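You operate a simulated robot arm through the tools that you are given. There is no shell and no other tool. Be economical: measure what you need, move in short steps, check, and stop when the job is done.

You are at the controls of a simulated robot arm. One attempt, no reset.

## Task
Put the sanding block and the sponge in the green bowl.

Only the result counts: the job must be done as asked and must still hold three seconds after the hand-in. Knocking over, shifting, dropping, spilling or breaking anything else fails it.

## Robot
A 6-joint arm with a two-finger parallel gripper on a trunk, on a base that drives. Base frame: it is fixed to the floor where the robot stands at the start and does not move with it; the origin is under the middle of the robot, x ahead of it, y to its left, z up. Lengths are in m, angles in degrees, forces in N, time in s.
Its first joint turns from -115.0 to 115.0 degrees. Places, roughly: sponge [-0.25, -4, 1]. Payload 4.2 kg.
Tool frame: the origin (TCP) lies between the finger pads and is the grasp point; the fingertips stand 0.023 m ahead of it; z points along the fingers, y is the line along which they close. The gripper opens to 0.094 m. The fingers are 0.038 m wide and 0.01 m thick; the gripper's body (0.054 by 0.096 m) begins 0.039 m behind the TCP.
Orientation is that of the tool frame in the base frame, as a unit quaternion [w, x, y, z]. With the fingers straight down and closing along the base's y, the tool's x points along the base's -x, its y along +y and its z along -z.

## Interface
- The arm moves only by the tool play_rows. Its argument "motion" is a list of rows, each a list of 7 numbers: the shift along the tool's x, y, z in m, then the turn, a rotation vector about the tool's x, y, z in degrees, then the opening, from 0 (shut) to 1 (fully open). In form: [[x, y, z, rx, ry, rz, hand], ...]. A call has 1 to 8 rows; each row shifts and turns the commanded pose from where the row before left it, along the tool's axes as they then stand. Each row takes 0.2 s and may step no farther than 0.05 m and 8.6 degrees from the row before; otherwise, or with a gripper value out of range, the whole call is refused. A pose out of reach is approached as far as the arm can. The call stops where the force on the tool passes 40 N (or 10 N more than at its start, if that is more) or the arm is blocked; 0.2 s more then pass. The fingers move at their own pace (about 0.108 m/s each) and stop on an object; they squeeze with about 35 N. The grip force told is the motor's: it shows also when the fingers shut on nothing. Time passes only in rows, and 0.2 s behind the last, so rows that do not move let the fingers close. It gives the time, the measured TCP pose, the force on the tool (base axes), the opening and the grip force at its end, in the units of the frame above (readings bear some noise).
- Cameras (640 x 400 px; columns grow to the right, rows downward): "scene" is now at [0.2354, 0.1802, 1.5358]; the picture's right is [-0.17, -0.99, 0.00], its down [-0.64, 0.11, -0.76] and it looks along [0.75, -0.13, -0.65] (base axes); focal length 292 px, centre (320, 200). "wrist" rides on the gripper at [0.086, 0.016, -0.075] in the tool frame; the picture's right is [-0.18, 0.98, 0.00], its down [-0.58, -0.11, -0.81] and it looks along [-0.79, -0.15, 0.59] (tool axes); focal length 243 px, centre (320, 200). There is no depth. A picture from a camera that has moved, and an enlarged one, comes with that camera's place and axes in the base frame and with its lens.
- get_image(camera): a new picture of that camera. It takes no simulated time.
- raise_lower(by): slides the trunk up (or, below 0, down) by that many m; the arm and the scene camera ride with it, the base frame stays. It gives what a move gives, with no picture.
- roll_base(legs): drives the robot by 1 to 6 legs, each [ahead, turn to the left] in m and degrees, along the robot's own axes; the way and the turn of a leg run together, so that a leg with both is an arc; at most 1.5 m and 180 degrees a leg. The arm and the cameras ride along, it lands a little off, and it stops where it bumps. It gives what a move gives.
- pan_tilt(pan, tilt): turns the head with the scene camera to pan (to the left, within 80 degrees either way) and tilt (down, from -29 to 69), counted from straight ahead of the robot. It gives what a move gives.
- enlarge(camera, box): a new picture of the part [left, top, right, bottom] of that camera's present view, enlarged. It takes no simulated time.
- close_job(): hands the job in; it is judged then, once.

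Go step by step. Nothing tells you exact positions but the pictures and the camera data: compare them with the known pose of the tool, close in by small moves and look again before you grip or let go. The budget is 120 turns and 82 pictures, counting those below and the enlarged ones. Unless the task says otherwise, let go and move clear before handing in, and close with one line.

The tools are called after ">>>" as name(argument=value, ...) on one line, values as JSON. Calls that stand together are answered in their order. play_rows: Moves the arm, as the interface text tells. Its arguments: {"type":"object","properties":{"motion":{"type":"array","items":{"type":"array","items":{"type":"number"}}}},"required":["motion"]} The other tools are called the same way: raise_lower (by) slides the trunk up or down; roll_base (legs) drives the base; pan_tilt (pan, tilt) turns the head that bears the scene camera; get_image (camera) takes a picture; enlarge (camera, box) takes an enlarged picture of a part of a camera's view; close_job () hands the job in.

At the start:

```text
time_s: 0.0
position: [0.4495, 0.0957, 1.3029]
orientation: [0.0, 0.0, 1.0, 0.001]
ft_force: [-0.2, -0.4, 0.0]
width: 0.0941
finger_force: 0.0
trunk travel left (down, up): [-0.9, 0.09]
robot x, y, heading: [0.0019, 0.0056, -0.1]
head pan, tilt: [-9.7, 40.7]
```

scene: 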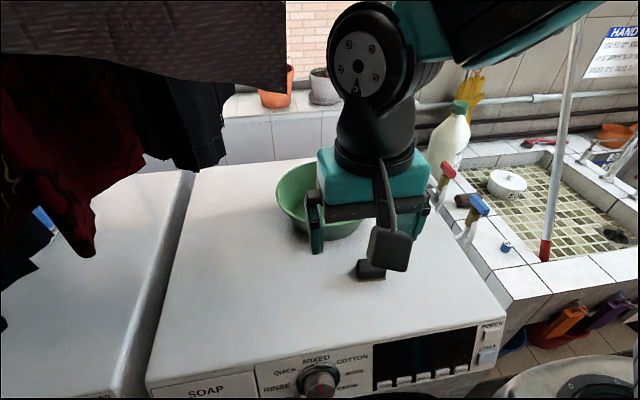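
wrist: 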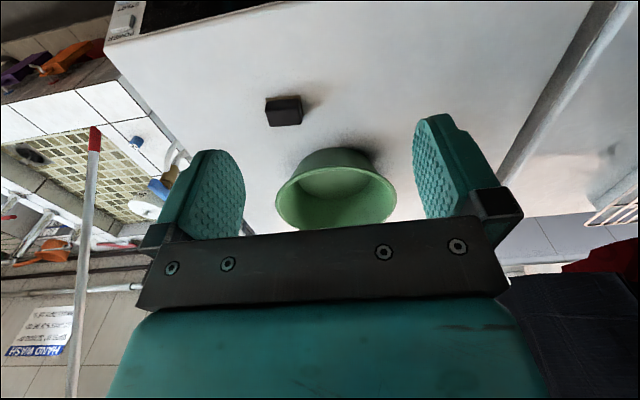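

I see the green bowl on the washing machine with a dark block near it, probably the sanding block. I'll look closer first.

>>> enlarge(camera="scene", box=[240, 140, 480, 290])

>>> enlarge(camera="wrist", box=[220, 70, 420, 240])

```text
2.67 times, centred on (360, 215) of scene
camera zoom: at [0.2354, 0.1802, 1.5358], right [-0.17, -0.99, 0.0], down [-0.64, 0.11, -0.76], along [0.75, -0.13, -0.65], focal length 778 px, centre (213, 160)
```

zoom: 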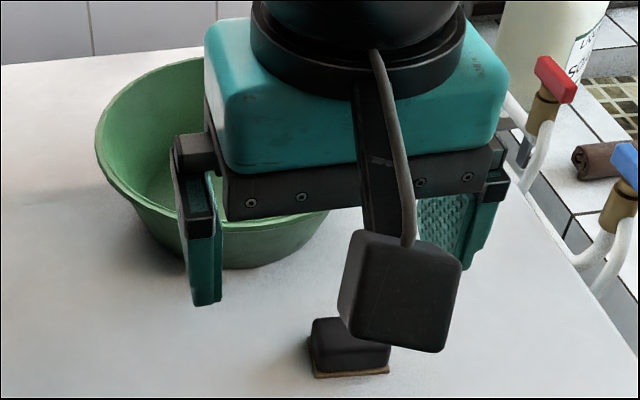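

```text
2.35 times, centred on (320, 155) of wrist
camera zoom: at [0.3621, 0.1118, 1.3771], right [0.18, 0.98, 0.0], down [0.58, -0.11, 0.81], along [0.79, -0.15, -0.59], focal length 571 px, centre (320, 306)
```

zoom: 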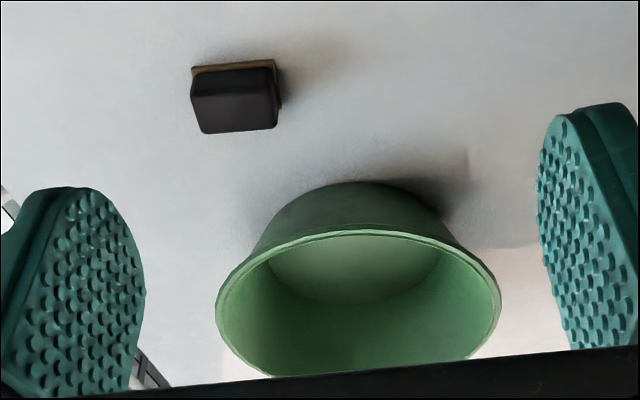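

The dark item is the sanding block at about (0.65, -0.02), about 0.075 m along y and 0.05 m along x; the bowl centre is near (0.88, 0.06). I'll turn the gripper 90° to close along x.

>>> play_rows(motion=[[0, 0, 0, 0, 0, 8.2, 1], [0, 0, 0, 0, 0, 8.2, 1], [0, 0, 0, 0, 0, 8.2, 1], [0, 0, 0, 0, 0, 8.2, 1], [0, 0, 0, 0, 0, 8.2, 1], [0, 0, 0, 0, 0, 8.2, 1], [0, 0, 0, 0, 0, 8.2, 1], [0, 0, 0, 0, 0, 8.2, 1]])

>>> play_rows(motion=[[0, 0, 0, 0, 0, 8.2, 1], [0, 0, 0, 0, 0, 8.2, 1], [0, 0, 0, 0, 0, 8.0, 1], [-0.028, 0.045, 0.03, 0, 0, 0, 1], [-0.028, 0.045, 0.03, 0, 0, 0, 1], [-0.028, 0.045, 0.03, 0, 0, 0, 1], [-0.028, 0.045, 0.03, 0, 0, 0, 1], [0, 0.015, 0.03, 0, 0, 0, 1]])

>>> get_image(camera="scene")

>>> get_image(camera="wrist")

```text
time_s: 1.8
position: [0.4494, 0.0962, 1.3015]
orientation: [0.0, 0.543, 0.84, 0.0]
ft_force: [0.5, 0.4, -0.4]
width: 0.0939
finger_force: 0.0
trunk travel left (down, up): [-0.9, 0.09]
robot x, y, heading: [0.0006, -0.0005, -0.0]
head pan, tilt: [-9.7, 40.7]
```

```text
refused: row 4 steps farther than a row can; nothing moved
```

```text
77 pictures are left
camera scene: at [0.2354, 0.1802, 1.5358], right [-0.17, -0.99, 0.0], down [-0.64, 0.11, -0.76], along [0.75, -0.13, -0.65], focal length 292 px, centre (320, 200)
```

scene: 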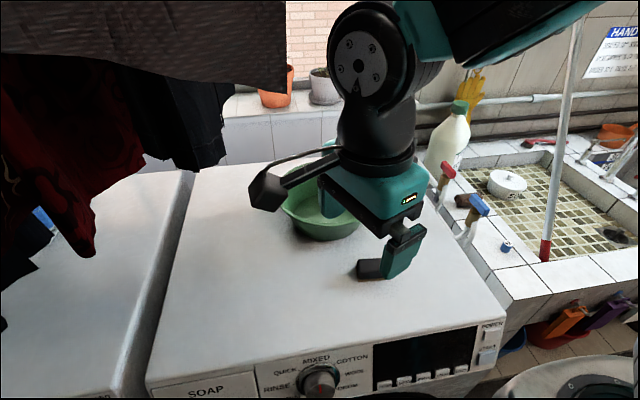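

```text
76 pictures are left
camera wrist: at [0.4277, 0.1809, 1.3774], right [0.97, 0.24, 0.0], down [0.14, -0.57, 0.81], along [0.19, -0.78, -0.59], focal length 243 px, centre (320, 200)
```

wrist: 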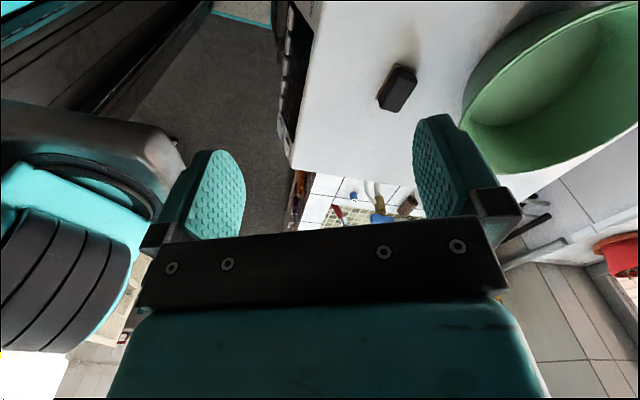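

The step was over 0.05 m, so I'll use shorter steps to get above the block.

>>> play_rows(motion=[[0, 0, 0, 0, 0, 8.2, 1], [0, 0, 0, 0, 0, 8.2, 1], [0, 0, 0, 0, 0, 8.0, 1], [-0.022, 0.039, 0.02, 0, 0, 0, 1], [-0.022, 0.039, 0.02, 0, 0, 0, 1], [-0.022, 0.039, 0.02, 0, 0, 0, 1], [-0.022, 0.039, 0.02, 0, 0, 0, 1], [-0.022, 0.039, 0.02, 0, 0, 0, 1]])

>>> play_rows(motion=[[0, 0, 0.045, 0, 0, 0, 1], [0, 0, 0.045, 0, 0, 0, 1], [0, 0, 0.02, 0, 0, 0, 1]])

>>> get_image(camera="scene")

>>> get_image(camera="wrist")

```text
time_s: 3.6
position: [0.643, -0.0134, 1.2024]
orientation: [0.0, 0.706, 0.708, 0.0]
ft_force: [-0.1, 0.4, 1.6]
width: 0.094
finger_force: 0.1
trunk travel left (down, up): [-0.9, 0.09]
robot x, y, heading: [-0.0006, 0.0002, 0.2]
head pan, tilt: [-9.7, 40.7]
```

```text
time_s: 4.4
position: [0.6457, -0.0158, 1.1005]
orientation: [0.005, 0.708, 0.706, 0.004]
ft_force: [-4.2, -2.9, 16.5]
width: 0.0923
finger_force: 0.0
trunk travel left (down, up): [-0.9, 0.09]
robot x, y, heading: [-0.0015, 0.0011, -0.0]
head pan, tilt: [-9.7, 40.7]
stopped in row 3: the force on the tool passed its limit (the readings are from after the stop); the commanded pose is now the measured one
```

```text
75 pictures are left
camera scene: at [0.2344, 0.1799, 1.5364], right [-0.17, -0.99, 0.0], down [-0.64, 0.11, -0.76], along [0.75, -0.13, -0.65], focal length 292 px, centre (320, 200)
```

scene: 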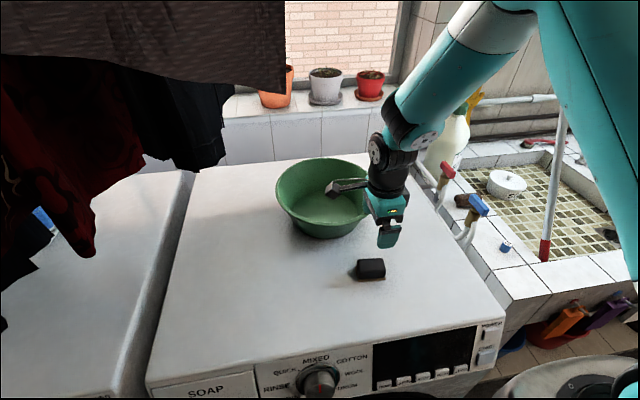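

```text
74 pictures are left
camera wrist: at [0.6602, 0.0701, 1.1756], right [0.98, -0.19, 0.01], down [-0.12, -0.58, 0.81], along [-0.14, -0.79, -0.59], focal length 243 px, centre (320, 200)
```

wrist: 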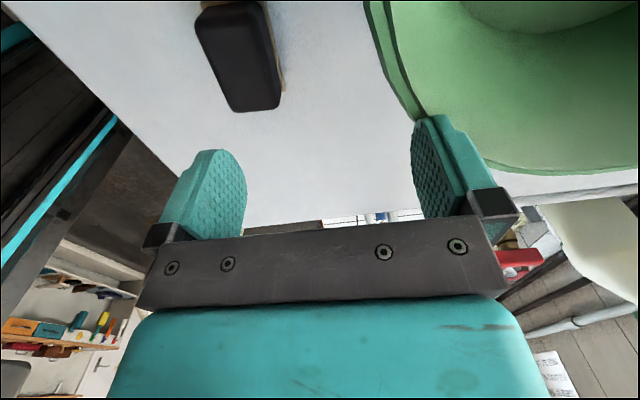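

The call stopped on contact. Triangulating between views puts the block near z≈1.0, x≈0.595, y≈0.005, so the surface is higher than I assumed and a finger met the bowl rim. I'll back up, move to the block and look again.

>>> play_rows(motion=[[0, 0, -0.03, 0, 0, 0, 1], [0, 0, -0.03, 0, 0, 0, 1], [0.012, -0.045, 0, 0, 0, 0, 1], [0.008, -0.02, 0, 0, 0, 0, 1]])

>>> get_image(camera="wrist")

>>> enlarge(camera="scene", box=[240, 130, 480, 290])

```text
time_s: 5.4
position: [0.5801, 0.0052, 1.1584]
orientation: [0.004, 0.708, 0.706, 0.004]
ft_force: [0.3, 0.4, -0.6]
width: 0.094
finger_force: 0.1
trunk travel left (down, up): [-0.9, 0.09]
robot x, y, heading: [0.0008, -0.0003, -0.1]
head pan, tilt: [-9.7, 40.7]
```

```text
73 pictures are left
camera wrist: at [0.5952, 0.0912, 1.2341], right [0.98, -0.19, 0.01], down [-0.12, -0.58, 0.81], along [-0.15, -0.79, -0.59], focal length 243 px, centre (320, 200)
```

wrist: 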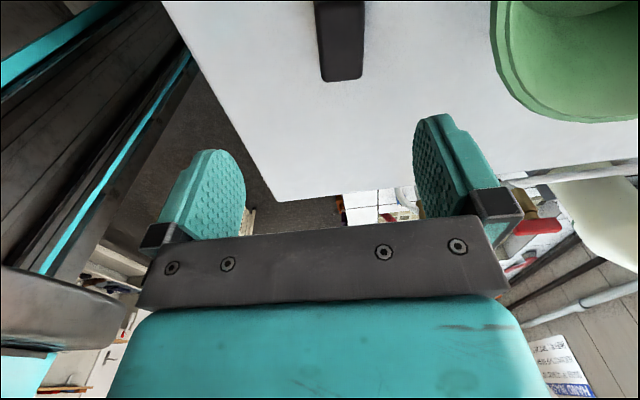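

```text
2.50 times, centred on (360, 210) of scene
camera zoom: at [0.2358, 0.18, 1.5358], right [-0.17, -0.99, 0.0], down [-0.64, 0.11, -0.76], along [0.75, -0.13, -0.65], focal length 729 px, centre (220, 175)
```

zoom: 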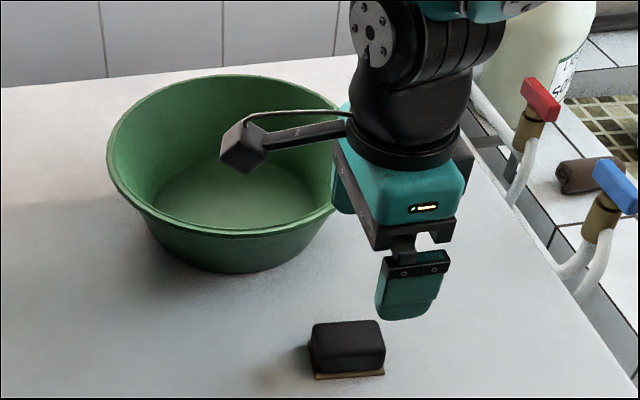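

The bowl hasn't moved. The block is at about (0.598, 0.0) with its top at z≈1.012. I'll shift above it, go down part way and check.

>>> play_rows(motion=[[-0.005, 0.017, 0, 0, 0, 0, 1], [0, 0, 0.04, 0, 0, 0, 1], [0, 0, 0.04, 0, 0, 0, 1], [0, 0, 0.0, 0, 0, 0, 1]])

>>> get_image(camera="wrist")

>>> enlarge(camera="scene", box=[300, 190, 420, 290])

```text
time_s: 6.4
position: [0.5985, -0.0015, 1.0761]
orientation: [0.004, 0.708, 0.706, 0.003]
ft_force: [0.8, 0.0, 0.2]
width: 0.0941
finger_force: 0.1
trunk travel left (down, up): [-0.9, 0.09]
robot x, y, heading: [-0.001, -0.0019, -0.0]
head pan, tilt: [-9.7, 40.7]
```

```text
71 pictures are left
camera wrist: at [0.6132, 0.0861, 1.1523], right [0.98, -0.19, 0.01], down [-0.12, -0.58, 0.81], along [-0.15, -0.79, -0.59], focal length 243 px, centre (320, 200)
```

wrist: 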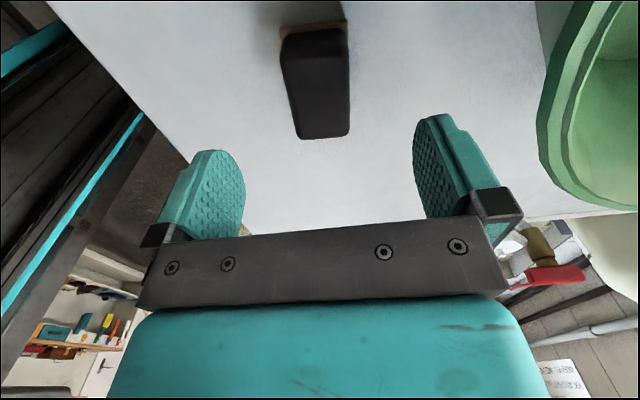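

```text
4.00 times, centred on (360, 240) of scene
camera zoom: at [0.2355, 0.1801, 1.5358], right [-0.17, -0.99, 0.0], down [-0.64, 0.11, -0.76], along [0.75, -0.13, -0.65], focal length 1167 px, centre (160, 40)
```

zoom: 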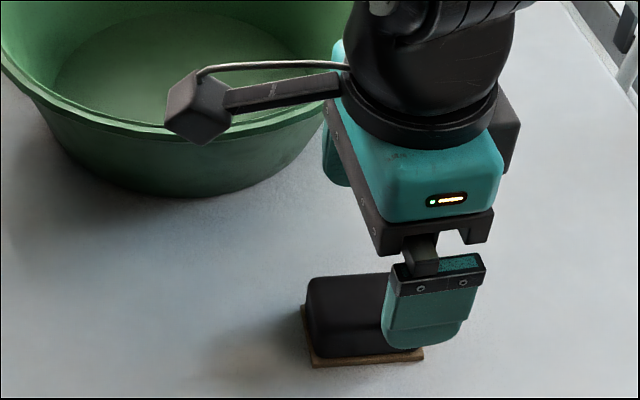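

The block sits between the fingers, x 0.576–0.618, with the surface at about z 0.978. I'll go down to TCP 1.01 and close.

>>> play_rows(motion=[[0, 0, 0.025, 0, 0, 0, 1], [0, 0, 0.025, 0, 0, 0, 1], [0, 0, 0.015, 0, 0, 0, 1], [0, 0, 0, 0, 0, 0, 1]])

>>> enlarge(camera="scene", box=[300, 190, 420, 290])

>>> get_image(camera="wrist")

```text
time_s: 7.4
position: [0.5999, -0.0018, 1.0117]
orientation: [0.004, 0.708, 0.706, 0.003]
ft_force: [-0.6, 0.9, 0.0]
width: 0.0942
finger_force: 0.1
trunk travel left (down, up): [-0.9, 0.09]
robot x, y, heading: [0.0001, -0.0042, 0.0]
head pan, tilt: [-9.7, 40.7]
```

```text
4.00 times, centred on (360, 240) of scene
camera zoom: at [0.2355, 0.1801, 1.5358], right [-0.17, -0.99, 0.0], down [-0.64, 0.11, -0.76], along [0.75, -0.13, -0.65], focal length 1167 px, centre (160, 40)
```

zoom: 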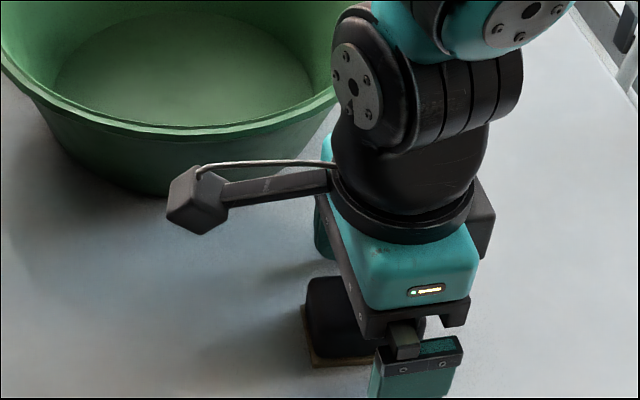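

```text
68 pictures are left
camera wrist: at [0.6142, 0.0848, 1.087], right [0.98, -0.19, 0.01], down [-0.12, -0.58, 0.81], along [-0.15, -0.79, -0.59], focal length 243 px, centre (320, 200)
```

wrist: 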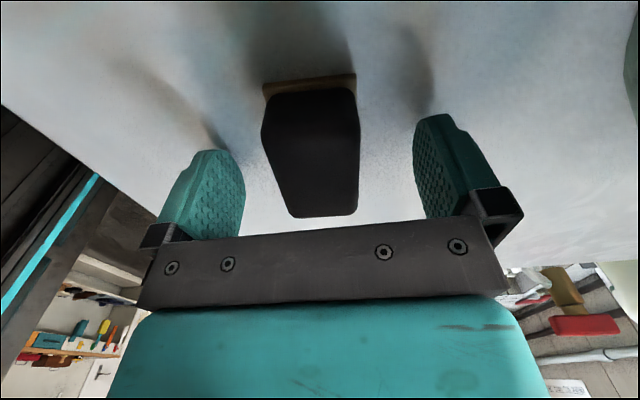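

The block is centred between the fingers. I'll go down a little more and close.

>>> play_rows(motion=[[0, 0, 0.007, 0, 0, 0, 1], [0, 0, 0, 0, 0, 0, 0], [0, 0, 0, 0, 0, 0, 0], [0, 0, 0, 0, 0, 0, 0], [0, 0, 0, 0, 0, 0, 0]])

```text
time_s: 8.0
position: [0.5954, 0.0, 1.0068]
orientation: [0.0, 0.708, 0.707, 0.001]
ft_force: [-1.5, -1.6, 23.6]
width: 0.0396
finger_force: 35.0
trunk travel left (down, up): [-0.9, 0.09]
robot x, y, heading: [0.0008, -0.0024, 0.2]
head pan, tilt: [-9.7, 40.7]
stopped in row 2: the force on the tool passed its limit (the readings are from after the stop); the commanded pose is now the measured one
```

Gripped at width 0.040. I'll lift straight up and then look.

>>> play_rows(motion=[[0, 0, -0.02, 0, 0, 0, 0], [0, 0, -0.045, 0, 0, 0, 0], [0, 0, -0.045, 0, 0, 0, 0], [0, 0, -0.045, 0, 0, 0, 0], [0, 0, -0.02, 0, 0, 0, 0]])

>>> get_image(camera="scene")

>>> get_image(camera="wrist")

```text
time_s: 9.2
position: [0.5959, -0.0012, 1.1805]
orientation: [-0.001, 0.708, 0.706, 0.0]
ft_force: [-0.3, 0.4, -1.5]
width: 0.0392
finger_force: 34.8
trunk travel left (down, up): [-0.9, 0.09]
robot x, y, heading: [0.0005, -0.0, 0.0]
head pan, tilt: [-9.7, 40.7]
```

```text
67 pictures are left
camera scene: at [0.2356, 0.1801, 1.5358], right [-0.17, -0.99, 0.0], down [-0.64, 0.11, -0.76], along [0.75, -0.13, -0.65], focal length 292 px, centre (320, 200)
```

scene: 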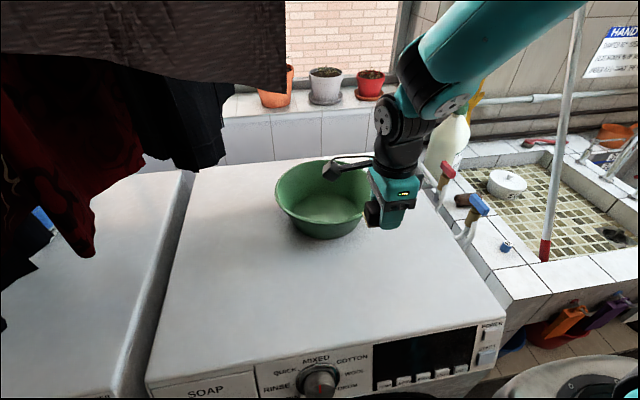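

```text
66 pictures are left
camera wrist: at [0.6119, 0.0852, 1.2562], right [0.98, -0.19, 0.0], down [-0.11, -0.58, 0.81], along [-0.15, -0.79, -0.59], focal length 243 px, centre (320, 200)
```

wrist: 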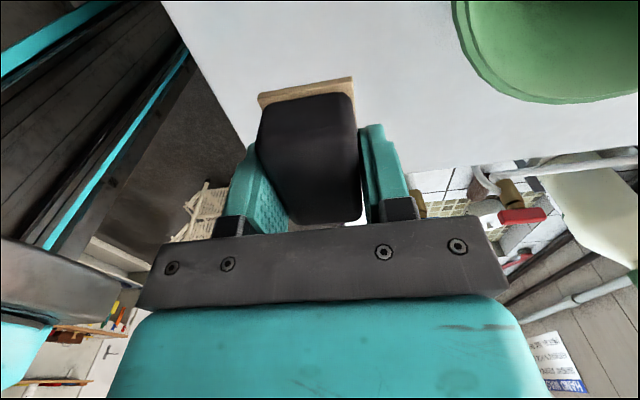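

The block is held. I'll carry it over the bowl at about (0.82, 0.045).

>>> play_rows(motion=[[0.0092, 0.0448, 0, 0, 0, 0, 0], [0.0092, 0.0448, 0, 0, 0, 0, 0], [0.0092, 0.0448, 0, 0, 0, 0, 0], [0.0092, 0.0448, 0, 0, 0, 0, 0], [0.0092, 0.0448, 0, 0, 0, 0, 0], [0, 0, 0, 0, 0, 0, 0]])

>>> enlarge(camera="scene", box=[220, 110, 460, 260])

>>> get_image(camera="wrist")

```text
time_s: 10.6
position: [0.8188, 0.0455, 1.1832]
orientation: [0.0, 0.707, 0.707, -0.001]
ft_force: [-0.4, -0.6, -1.0]
width: 0.0392
finger_force: 34.8
trunk travel left (down, up): [-0.9, 0.09]
robot x, y, heading: [-0.0033, -0.0006, -0.3]
head pan, tilt: [-9.7, 40.7]
```

```text
2.67 times, centred on (340, 185) of scene
camera zoom: at [0.2355, 0.1801, 1.5358], right [-0.17, -0.99, 0.0], down [-0.64, 0.11, -0.76], along [0.75, -0.13, -0.65], focal length 778 px, centre (267, 240)
```

zoom: 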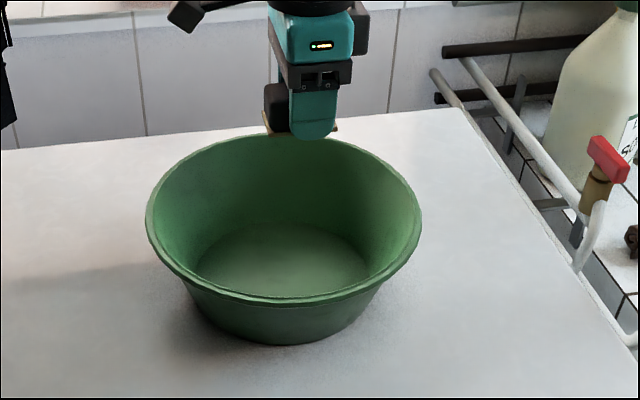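

```text
64 pictures are left
camera wrist: at [0.8349, 0.1315, 1.2583], right [0.98, -0.19, 0.0], down [-0.11, -0.58, 0.81], along [-0.15, -0.79, -0.59], focal length 243 px, centre (320, 200)
```

wrist: 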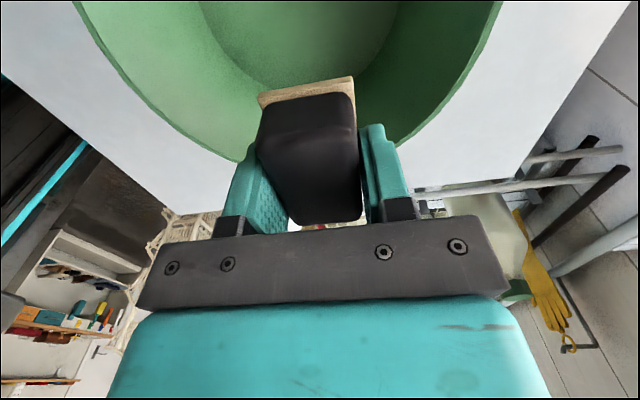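

The bowl centre works out at about (0.815, 0.065) with radius 0.13. I'll shift a little and lower the block into it.

>>> play_rows(motion=[[0.012, -0.004, 0.03, 0, 0, 0, 0], [0, 0, 0.04, 0, 0, 0, 0], [0, 0, 0.03, 0, 0, 0, 0], [0, 0, 0.02, 0, 0, 0, 0], [0, 0, 0, 0, 0, 0, 0]])

>>> enlarge(camera="scene", box=[220, 110, 460, 260])

>>> get_image(camera="wrist")

```text
time_s: 11.8
position: [0.8176, 0.0566, 1.0597]
orientation: [0.001, 0.708, 0.706, 0.0]
ft_force: [-0.3, -0.8, -0.5]
width: 0.0393
finger_force: 35.2
trunk travel left (down, up): [-0.9, 0.09]
robot x, y, heading: [-0.0016, -0.0024, -0.5]
head pan, tilt: [-9.7, 40.7]
```

```text
2.67 times, centred on (340, 185) of scene
camera zoom: at [0.2355, 0.1801, 1.5358], right [-0.17, -0.99, 0.0], down [-0.64, 0.11, -0.76], along [0.75, -0.13, -0.65], focal length 778 px, centre (267, 240)
```

zoom: 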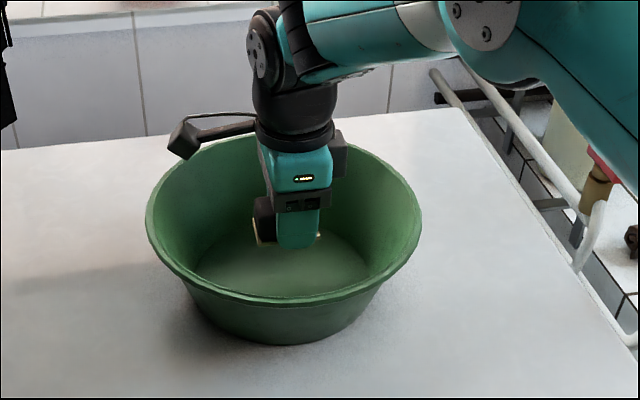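

```text
62 pictures are left
camera wrist: at [0.8334, 0.1419, 1.135], right [0.98, -0.19, 0.0], down [-0.11, -0.58, 0.81], along [-0.15, -0.79, -0.59], focal length 243 px, centre (320, 200)
```

wrist: 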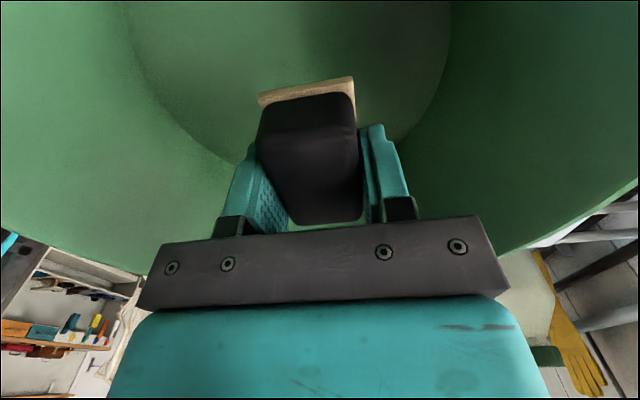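

The block is inside the bowl and a bit above the floor. I'll lower it the rest and open only part way.

>>> play_rows(motion=[[0, 0, 0.02, 0, 0, 0, 0], [0, 0, 0.012, 0, 0, 0, 0], [0, 0, 0, 0, 0, 0, 0]])

>>> enlarge(camera="scene", box=[220, 110, 460, 260])

```text
time_s: 12.6
position: [0.8159, 0.0575, 1.0278]
orientation: [0.0, 0.708, 0.707, -0.001]
ft_force: [-0.1, 0.0, -1.1]
width: 0.0393
finger_force: 34.7
trunk travel left (down, up): [-0.9, 0.09]
robot x, y, heading: [-0.0034, 0.0002, 0.1]
head pan, tilt: [-9.7, 40.7]
```

```text
2.67 times, centred on (340, 185) of scene
camera zoom: at [0.2354, 0.1801, 1.5358], right [-0.17, -0.99, 0.0], down [-0.64, 0.11, -0.76], along [0.75, -0.13, -0.65], focal length 778 px, centre (267, 240)
```

zoom: 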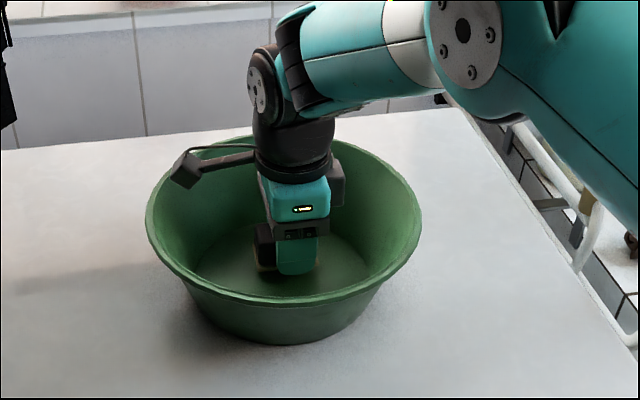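

Close to the floor now, so I'll release gently with a partial opening and go up.

>>> play_rows(motion=[[0, 0, 0.006, 0, 0, 0, 0], [0, 0, 0, 0, 0, 0, 0.7], [0, 0, 0, 0, 0, 0, 0.7], [0, 0, -0.03, 0, 0, 0, 0.7], [0, 0, -0.045, 0, 0, 0, 0.7], [0, 0, -0.045, 0, 0, 0, 0.7], [0, 0, -0.045, 0, 0, 0, 0.7], [0, 0, -0.045, 0, 0, 0, 0.7]])

>>> enlarge(camera="scene", box=[220, 110, 460, 260])

```text
time_s: 14.4
position: [0.8157, 0.0583, 1.2309]
orientation: [-0.001, 0.708, 0.706, -0.001]
ft_force: [0.9, -0.3, -0.9]
width: 0.0657
finger_force: 0.0
trunk travel left (down, up): [-0.9, 0.09]
robot x, y, heading: [0.0001, -0.0, -0.1]
head pan, tilt: [-9.7, 40.7]
```

```text
2.67 times, centred on (340, 185) of scene
camera zoom: at [0.2357, 0.1801, 1.5357], right [-0.17, -0.99, 0.0], down [-0.64, 0.11, -0.76], along [0.75, -0.13, -0.65], focal length 778 px, centre (267, 240)
```

zoom: 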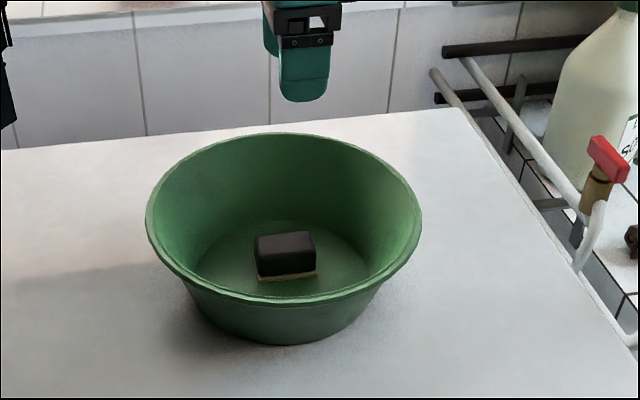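

The block is in the bowl. Next I'll retract the arm and look to the right toward the sponge.

>>> play_rows(motion=[[0, -0.045, -0.012, 0, 0, 0, 0.7], [0, -0.045, -0.012, 0, 0, 0, 0.7], [0, -0.045, -0.012, 0, 0, 0, 0.7], [0, -0.045, -0.012, 0, 0, 0, 0.7], [0, -0.045, -0.012, 0, 0, 0, 0.7], [0, -0.045, -0.012, 0, 0, 0, 0.7], [0, -0.045, 0, 0, 0, 0, 0.7], [0, -0.045, 0, 0, 0, 0, 0.7]])

>>> pan_tilt(pan=-75, tilt=20)

>>> get_image(camera="scene")

>>> get_image(camera="wrist")

```text
time_s: 16.2
position: [0.4577, 0.0582, 1.3047]
orientation: [-0.001, 0.708, 0.706, 0.0]
ft_force: [0.8, 0.2, 0.0]
width: 0.0655
finger_force: 0.0
trunk travel left (down, up): [-0.9, 0.09]
robot x, y, heading: [0.0013, -0.0008, -0.0]
head pan, tilt: [-9.7, 40.7]
```

```text
time_s: 17.6
position: [0.4578, 0.0586, 1.3046]
orientation: [0.001, 0.708, 0.707, 0.0]
ft_force: [0.1, -0.1, -0.4]
width: 0.0658
finger_force: 0.0
trunk travel left (down, up): [-0.9, 0.09]
robot x, y, heading: [0.0014, 0.0025, 0.2]
head pan, tilt: [-75.0, 20.0]
```

```text
59 pictures are left
camera scene: at [0.1761, 0.1044, 1.5682], right [-0.97, -0.26, 0.0], down [-0.09, 0.33, -0.94], along [0.24, -0.91, -0.34], focal length 292 px, centre (320, 200)
```

scene: 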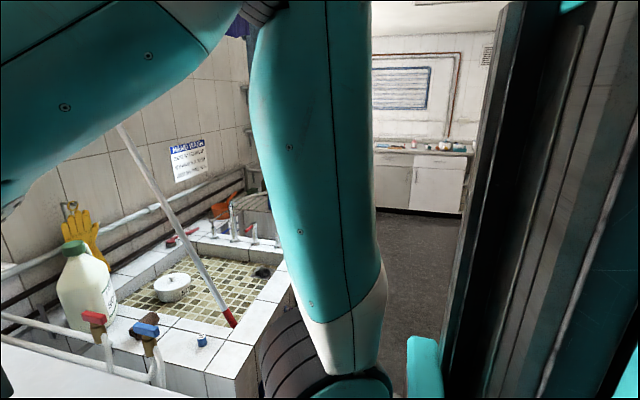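

```text
58 pictures are left
camera wrist: at [0.4737, 0.1445, 1.3804], right [0.98, -0.19, 0.0], down [-0.11, -0.58, 0.81], along [-0.15, -0.79, -0.59], focal length 243 px, centre (320, 200)
```

wrist: 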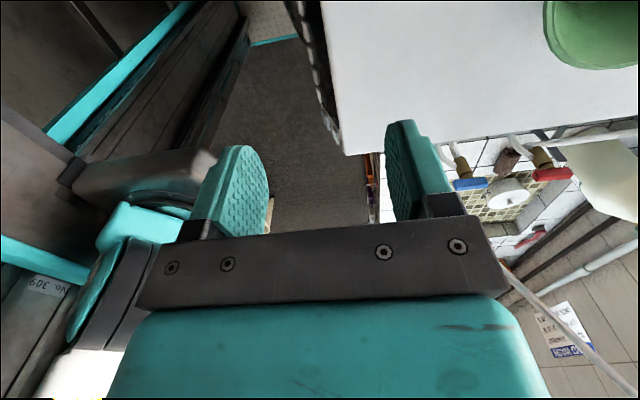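

There's a counter at the far end, around y≈-4, with things on it. I'll zoom in on it.

>>> enlarge(camera="scene", box=[370, 110, 490, 220])

```text
3.64 times, centred on (430, 165) of scene
camera zoom: at [0.1761, 0.1044, 1.5682], right [-0.97, -0.26, 0.0], down [-0.09, 0.33, -0.94], along [0.24, -0.91, -0.34], focal length 1061 px, centre (-80, 327)
```

zoom: 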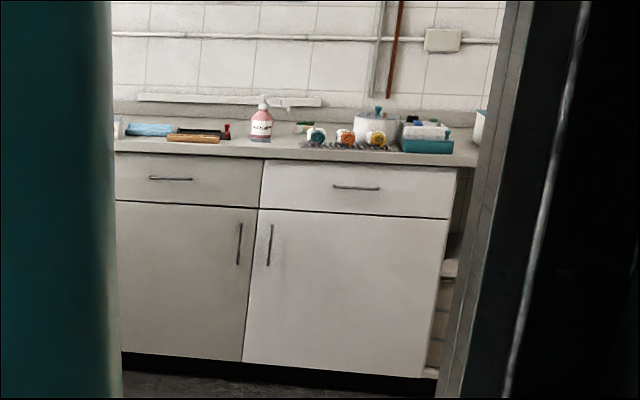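

The counter holds several items. I'll turn right in place and look at the path.

>>> roll_base(legs=[[0, -45]])

>>> pan_tilt(pan=-45, tilt=25)

>>> get_image(camera="scene")

```text
time_s: 20.1
position: [0.3488, -0.2653, 1.3048]
orientation: [-0.001, 0.923, 0.384, 0.0]
ft_force: [0.4, 0.2, -0.9]
width: 0.0657
finger_force: 0.1
trunk travel left (down, up): [-0.9, 0.09]
robot x, y, heading: [-0.0208, 0.0091, -39.2]
head pan, tilt: [-75.0, 20.0]
stopped in leg 1: the robot was blocked; the commanded pose is now the measured one
```

```text
time_s: 21.1
position: [0.3486, -0.2654, 1.3042]
orientation: [-0.001, 0.924, 0.383, 0.0]
ft_force: [-0.2, -0.5, 0.6]
width: 0.0659
finger_force: 0.0
trunk travel left (down, up): [-0.9, 0.09]
robot x, y, heading: [-0.0216, 0.015, -38.8]
head pan, tilt: [-45.0, 25.0]
```

```text
56 pictures are left
camera scene: at [0.2288, -0.025, 1.5602], right [-0.99, -0.1, 0.0], down [-0.04, 0.42, -0.91], along [0.09, -0.9, -0.42], focal length 292 px, centre (320, 200)
```

scene: 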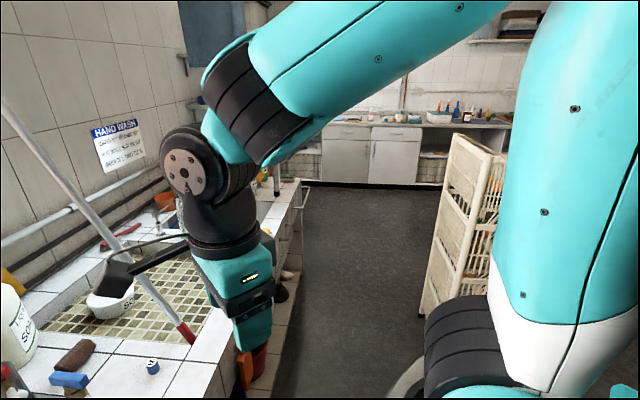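

The base corner is blocked by the machine front. The corridor runs from about x=-0.35 (white rack) to x=0.55 (sink), so I'll back off, turn and look.

>>> roll_base(legs=[[-0.2, 0], [0, -31]])

>>> pan_tilt(pan=-30, tilt=35)

>>> get_image(camera="scene")

```text
time_s: 24.1
position: [0.0025, -0.2897, 1.3051]
orientation: [-0.001, 0.992, 0.125, 0.0]
ft_force: [0.1, 0.2, -0.4]
width: 0.0659
finger_force: 0.0
trunk travel left (down, up): [-0.9, 0.09]
robot x, y, heading: [-0.1755, 0.1368, -69.7]
head pan, tilt: [-45.0, 25.0]
```

```text
time_s: 24.9
position: [0.0024, -0.2887, 1.3054]
orientation: [-0.001, 0.992, 0.126, 0.0]
ft_force: [-0.3, -0.5, 0.8]
width: 0.0657
finger_force: 0.1
trunk travel left (down, up): [-0.9, 0.09]
robot x, y, heading: [-0.1789, 0.1347, -69.8]
head pan, tilt: [-30.0, 35.0]
```

```text
55 pictures are left
camera scene: at [0.0441, -0.0253, 1.5444], right [-0.99, 0.17, 0.0], down [0.1, 0.56, -0.82], along [-0.14, -0.81, -0.57], focal length 292 px, centre (320, 200)
```

scene: 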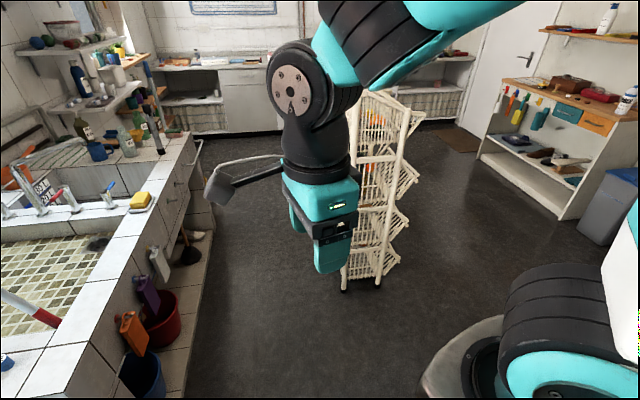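

There's also a yellow item on the sink edge; I'll zoom in on it and on the far counter.

>>> enlarge(camera="scene", box=[80, 150, 210, 230])

>>> enlarge(camera="scene", box=[140, 20, 300, 120])

```text
4.92 times, centred on (145, 190) of scene
camera zoom: at [0.0441, -0.0253, 1.5444], right [-0.99, 0.17, 0.0], down [0.1, 0.56, -0.82], along [-0.14, -0.81, -0.57], focal length 1436 px, centre (1182, 249)
```

zoom: 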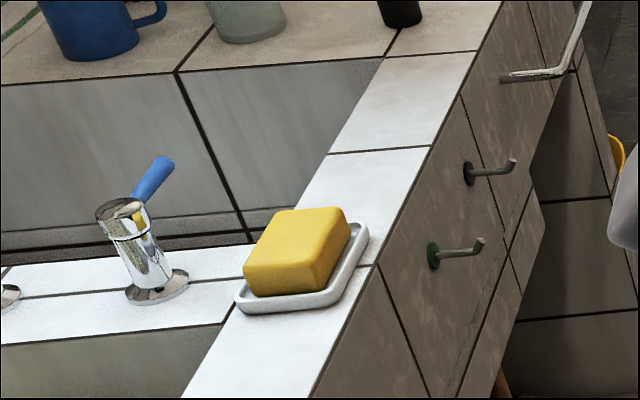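

```text
4.00 times, centred on (220, 70) of scene
camera zoom: at [0.0441, -0.0253, 1.5444], right [-0.99, 0.17, 0.0], down [0.1, 0.56, -0.82], along [-0.14, -0.81, -0.57], focal length 1167 px, centre (720, 720)
```

zoom: 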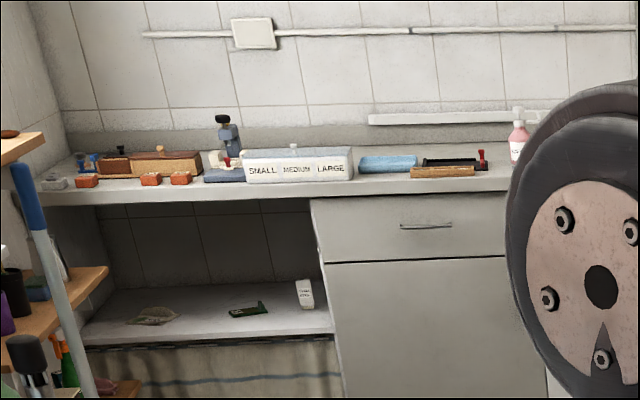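

The yellow thing is a soap bar in a dish, so the sponge must be on the far counter. I'll drive into the corridor along x≈0.115.

>>> roll_base(legs=[[0.6, 0], [0.5, -20.2]])

>>> pan_tilt(pan=-20, tilt=30)

>>> get_image(camera="scene")

```text
time_s: 30.9
position: [0.1524, -1.3941, 1.3057]
orientation: [-0.001, 0.999, -0.045, 0.0]
ft_force: [-0.4, 0.4, 0.2]
width: 0.0659
finger_force: 0.1
trunk travel left (down, up): [-0.9, 0.09]
robot x, y, heading: [0.1314, -0.9318, -89.5]
head pan, tilt: [-30.0, 35.0]
```

```text
time_s: 31.6
position: [0.1519, -1.3928, 1.3054]
orientation: [-0.001, 0.999, -0.046, 0.001]
ft_force: [0.7, -0.1, 0.3]
width: 0.0659
finger_force: 0.1
trunk travel left (down, up): [-0.9, 0.09]
robot x, y, heading: [0.1274, -0.9291, -89.4]
head pan, tilt: [-20.0, 30.0]
```

```text
52 pictures are left
camera scene: at [0.2956, -1.1678, 1.5522], right [-0.94, 0.33, 0.0], down [0.17, 0.47, -0.87], along [-0.29, -0.82, -0.5], focal length 292 px, centre (320, 200)
```

scene: 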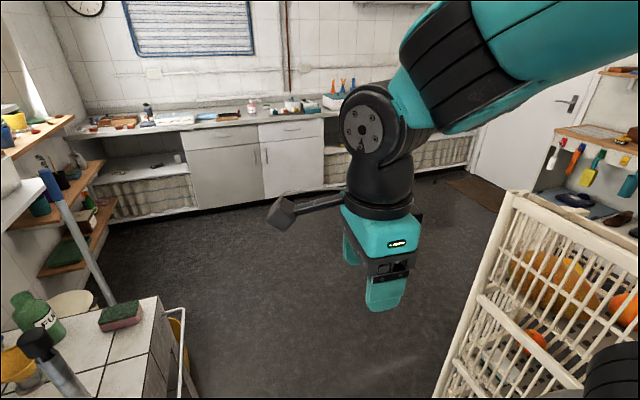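

I see a green and pink sponge-like item on the near counter too; zooming in on it and on the far counter.

>>> enlarge(camera="scene", box=[80, 280, 170, 345])

>>> enlarge(camera="scene", box=[200, 70, 360, 150])

```text
6.15 times, centred on (125, 312) of scene
camera zoom: at [0.2956, -1.1678, 1.5522], right [-0.94, 0.33, 0.0], down [0.17, 0.47, -0.87], along [-0.29, -0.82, -0.5], focal length 1795 px, centre (1520, -492)
```

zoom: 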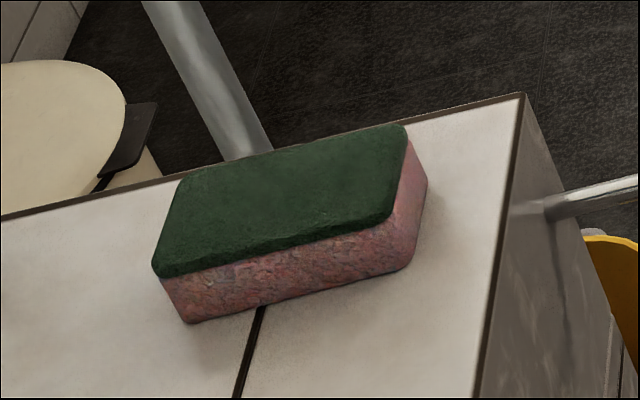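

```text
4.00 times, centred on (280, 110) of scene
camera zoom: at [0.2956, -1.1678, 1.5522], right [-0.94, 0.33, 0.0], down [0.17, 0.47, -0.87], along [-0.29, -0.82, -0.5], focal length 1167 px, centre (480, 560)
```

zoom: 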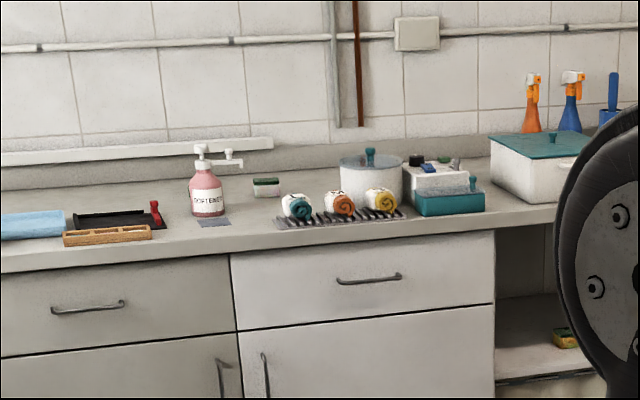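

The place given, (-0.25, -4), matches the small green and white sponge at the back of the far counter. I'll drive on in that direction.

>>> roll_base(legs=[[1.3, 0]])

>>> pan_tilt(pan=-25, tilt=30)

>>> get_image(camera="scene")

```text
time_s: 38.3
position: [0.1778, -2.7095, 1.3035]
orientation: [-0.002, 0.999, -0.041, 0.0]
ft_force: [0.2, 0.1, -0.9]
width: 0.0658
finger_force: 0.0
trunk travel left (down, up): [-0.9, 0.09]
robot x, y, heading: [0.15, -2.2448, -88.9]
head pan, tilt: [-20.0, 30.0]
```

```text
time_s: 38.9
position: [0.1768, -2.7102, 1.3043]
orientation: [-0.001, 0.999, -0.041, 0.0]
ft_force: [0.5, -0.3, 0.1]
width: 0.0657
finger_force: 0.1
trunk travel left (down, up): [-0.9, 0.09]
robot x, y, heading: [0.1491, -2.2505, -89.1]
head pan, tilt: [-25.0, 30.0]
```

```text
49 pictures are left
camera scene: at [0.3119, -2.4799, 1.5522], right [-0.92, 0.4, 0.0], down [0.2, 0.46, -0.87], along [-0.35, -0.79, -0.5], focal length 292 px, centre (320, 200)
```

scene: 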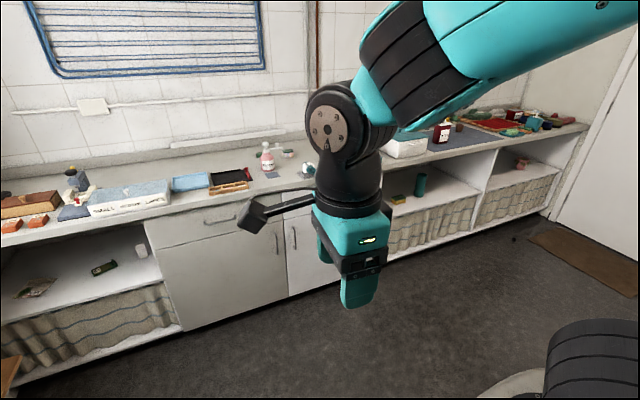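

Triangulation puts the sponge near (-0.185, -4.08, 0.93), with the counter front at y≈-3.6. I'll drive to stand in front of it.

>>> roll_base(legs=[[0, -30], [0.687, 0], [0, 29]])

>>> pan_tilt(pan=0, tilt=30)

>>> get_image(camera="scene")

>>> get_image(camera="wrist")

```text
time_s: 45.6
position: [-0.1722, -3.3139, 1.3044]
orientation: [-0.002, 0.998, -0.058, 0.0]
ft_force: [-0.2, -0.3, -0.1]
width: 0.0658
finger_force: 0.0
trunk travel left (down, up): [-0.9, 0.09]
robot x, y, heading: [-0.183, -2.8509, -90.7]
head pan, tilt: [-25.0, 30.0]
```

```text
time_s: 46.5
position: [-0.1708, -3.3151, 1.3056]
orientation: [-0.001, 0.998, -0.059, 0.001]
ft_force: [-0.3, -0.6, 0.2]
width: 0.0658
finger_force: 0.0
trunk travel left (down, up): [-0.9, 0.09]
robot x, y, heading: [-0.1817, -2.8504, -90.5]
head pan, tilt: [0.0, 30.0]
```

```text
48 pictures are left
camera scene: at [0.008, -3.0977, 1.5522], right [-1.0, 0.01, 0.0], down [0.01, 0.5, -0.87], along [-0.01, -0.87, -0.5], focal length 292 px, centre (320, 200)
```

scene: 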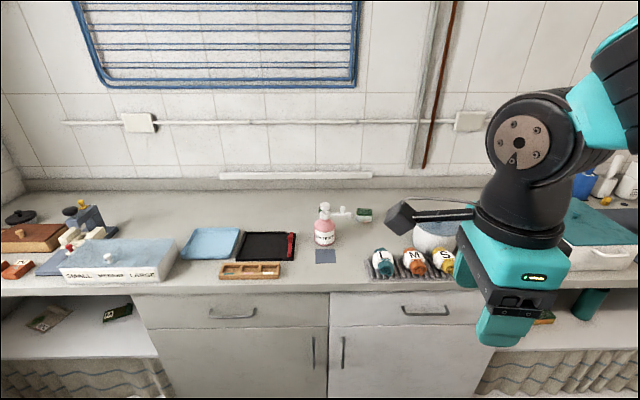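

```text
47 pictures are left
camera wrist: at [-0.0884, -3.3412, 1.3803], right [-0.3, -0.95, 0.0], down [-0.56, 0.17, 0.81], along [-0.77, 0.24, -0.59], focal length 243 px, centre (320, 200)
```

wrist: 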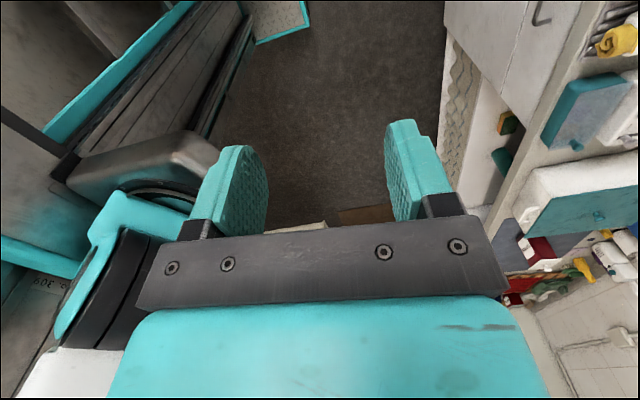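

Sponge is confirmed at about (-0.18, -4.07). I'll drive 0.33 forward and zoom in.

>>> roll_base(legs=[[0.33, 0]])

>>> pan_tilt(pan=0, tilt=45)

>>> get_image(camera="scene")

```text
time_s: 48.7
position: [-0.1696, -3.6441, 1.3046]
orientation: [-0.001, 0.999, -0.054, -0.001]
ft_force: [-0.4, 1.3, 0.6]
width: 0.066
finger_force: 0.1
trunk travel left (down, up): [-0.9, 0.09]
robot x, y, heading: [-0.188, -3.182, -90.1]
head pan, tilt: [0.0, 30.0]
```

```text
time_s: 49.5
position: [-0.1705, -3.645, 1.3047]
orientation: [0.0, 0.998, -0.056, 0.0]
ft_force: [0.2, -0.1, -0.2]
width: 0.0655
finger_force: 0.2
trunk travel left (down, up): [-0.9, 0.09]
robot x, y, heading: [-0.1868, -3.1853, -90.1]
head pan, tilt: [0.0, 45.0]
```

```text
46 pictures are left
camera scene: at [0.0073, -3.4173, 1.5296], right [-1.0, 0.0, 0.0], down [0.0, 0.71, -0.71], along [0.0, -0.71, -0.71], focal length 292 px, centre (320, 200)
```

scene: 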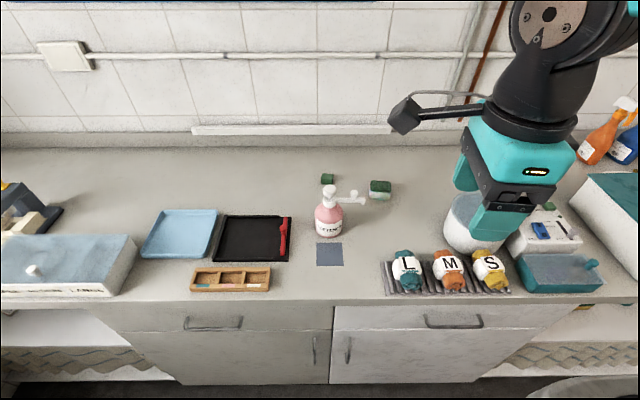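

>>> enlarge(camera="scene", box=[300, 160, 420, 240])

```text
5.00 times, centred on (360, 200) of scene
camera zoom: at [0.0073, -3.4173, 1.5296], right [-1.0, 0.0, 0.0], down [0.0, 0.71, -0.71], along [0.0, -0.71, -0.71], focal length 1458 px, centre (120, 200)
```

zoom: 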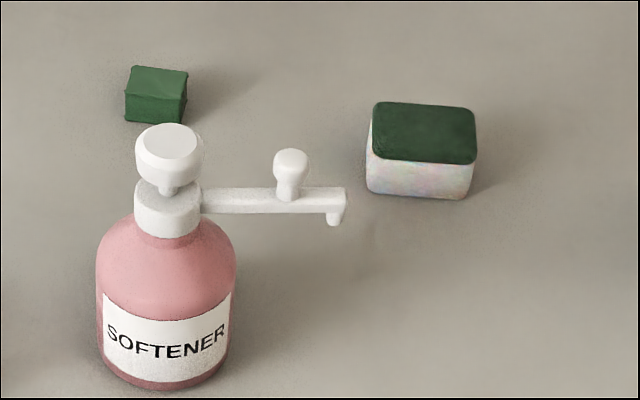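

The sponge is about 0.062 × 0.05 × 0.03 at (-0.176, -4.075) and the gripper yaw already matches it. It is 0.89 m away, so I'll creep 0.07 m closer.

>>> roll_base(legs=[[0.07, 0]])

```text
time_s: 50.5
position: [-0.1713, -3.7125, 1.3043]
orientation: [0.0, 0.998, -0.055, 0.0]
ft_force: [-0.4, 0.7, -0.6]
width: 0.066
finger_force: 0.0
trunk travel left (down, up): [-0.9, 0.09]
robot x, y, heading: [-0.1817, -3.2547, -90.2]
head pan, tilt: [0.0, 45.0]
```

Now moving the arm out above the sponge, staying high, with the gripper open.

>>> play_rows(motion=[[0.0048, 0.0435, 0, 0, 0, 0, 1], [0.0048, 0.0435, 0, 0, 0, 0, 1], [0.0048, 0.0435, 0, 0, 0, 0, 1], [0.0048, 0.0435, 0, 0, 0, 0, 1], [0.0048, 0.0435, 0, 0, 0, 0, 1], [0.0048, 0.0435, 0, 0, 0, 0, 1], [0.0048, 0.0435, 0, 0, 0, 0, 1], [0.0048, 0.0435, 0, 0, 0, 0, 1]])

>>> play_rows(motion=[[0, 0, 0.04, 0, 0, 0, 1], [0, 0, 0.04, 0, 0, 0, 1], [0, 0, 0.03, 0, 0, 0, 1], [0, 0, 0, 0, 0, 0, 1]])

>>> get_image(camera="wrist")

>>> enlarge(camera="scene", box=[270, 130, 450, 250])

```text
time_s: 52.3
position: [-0.1708, -4.0657, 1.3078]
orientation: [-0.002, 0.998, -0.055, -0.001]
ft_force: [-0.1, -0.4, 0.4]
width: 0.094
finger_force: 0.1
trunk travel left (down, up): [-0.9, 0.09]
robot x, y, heading: [-0.1842, -3.2534, -90.4]
head pan, tilt: [0.0, 45.0]
```

```text
time_s: 53.3
position: [-0.1698, -4.0654, 1.1966]
orientation: [-0.001, 0.999, -0.055, 0.001]
ft_force: [0.4, -0.1, 0.7]
width: 0.094
finger_force: 0.1
trunk travel left (down, up): [-0.9, 0.09]
robot x, y, heading: [-0.1881, -3.2513, -90.3]
head pan, tilt: [0.0, 45.0]
```

```text
44 pictures are left
camera wrist: at [-0.0865, -4.091, 1.2716], right [-0.29, -0.96, 0.0], down [-0.57, 0.17, 0.81], along [-0.77, 0.24, -0.59], focal length 243 px, centre (320, 200)
```

wrist: 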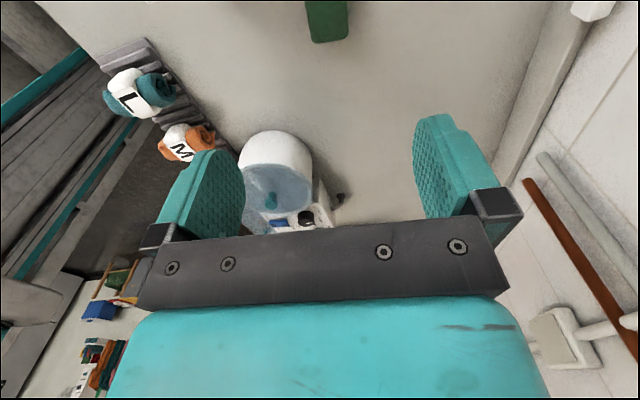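

```text
3.33 times, centred on (360, 190) of scene
camera zoom: at [0.0069, -3.4871, 1.5296], right [-1.0, 0.0, 0.0], down [0.0, 0.71, -0.71], along [0.0, -0.71, -0.71], focal length 972 px, centre (187, 233)
```

zoom: 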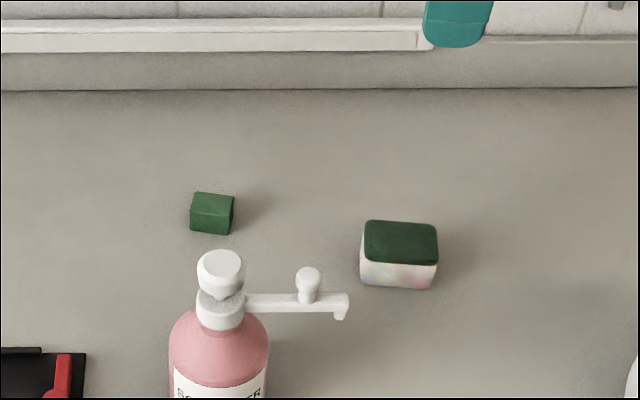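

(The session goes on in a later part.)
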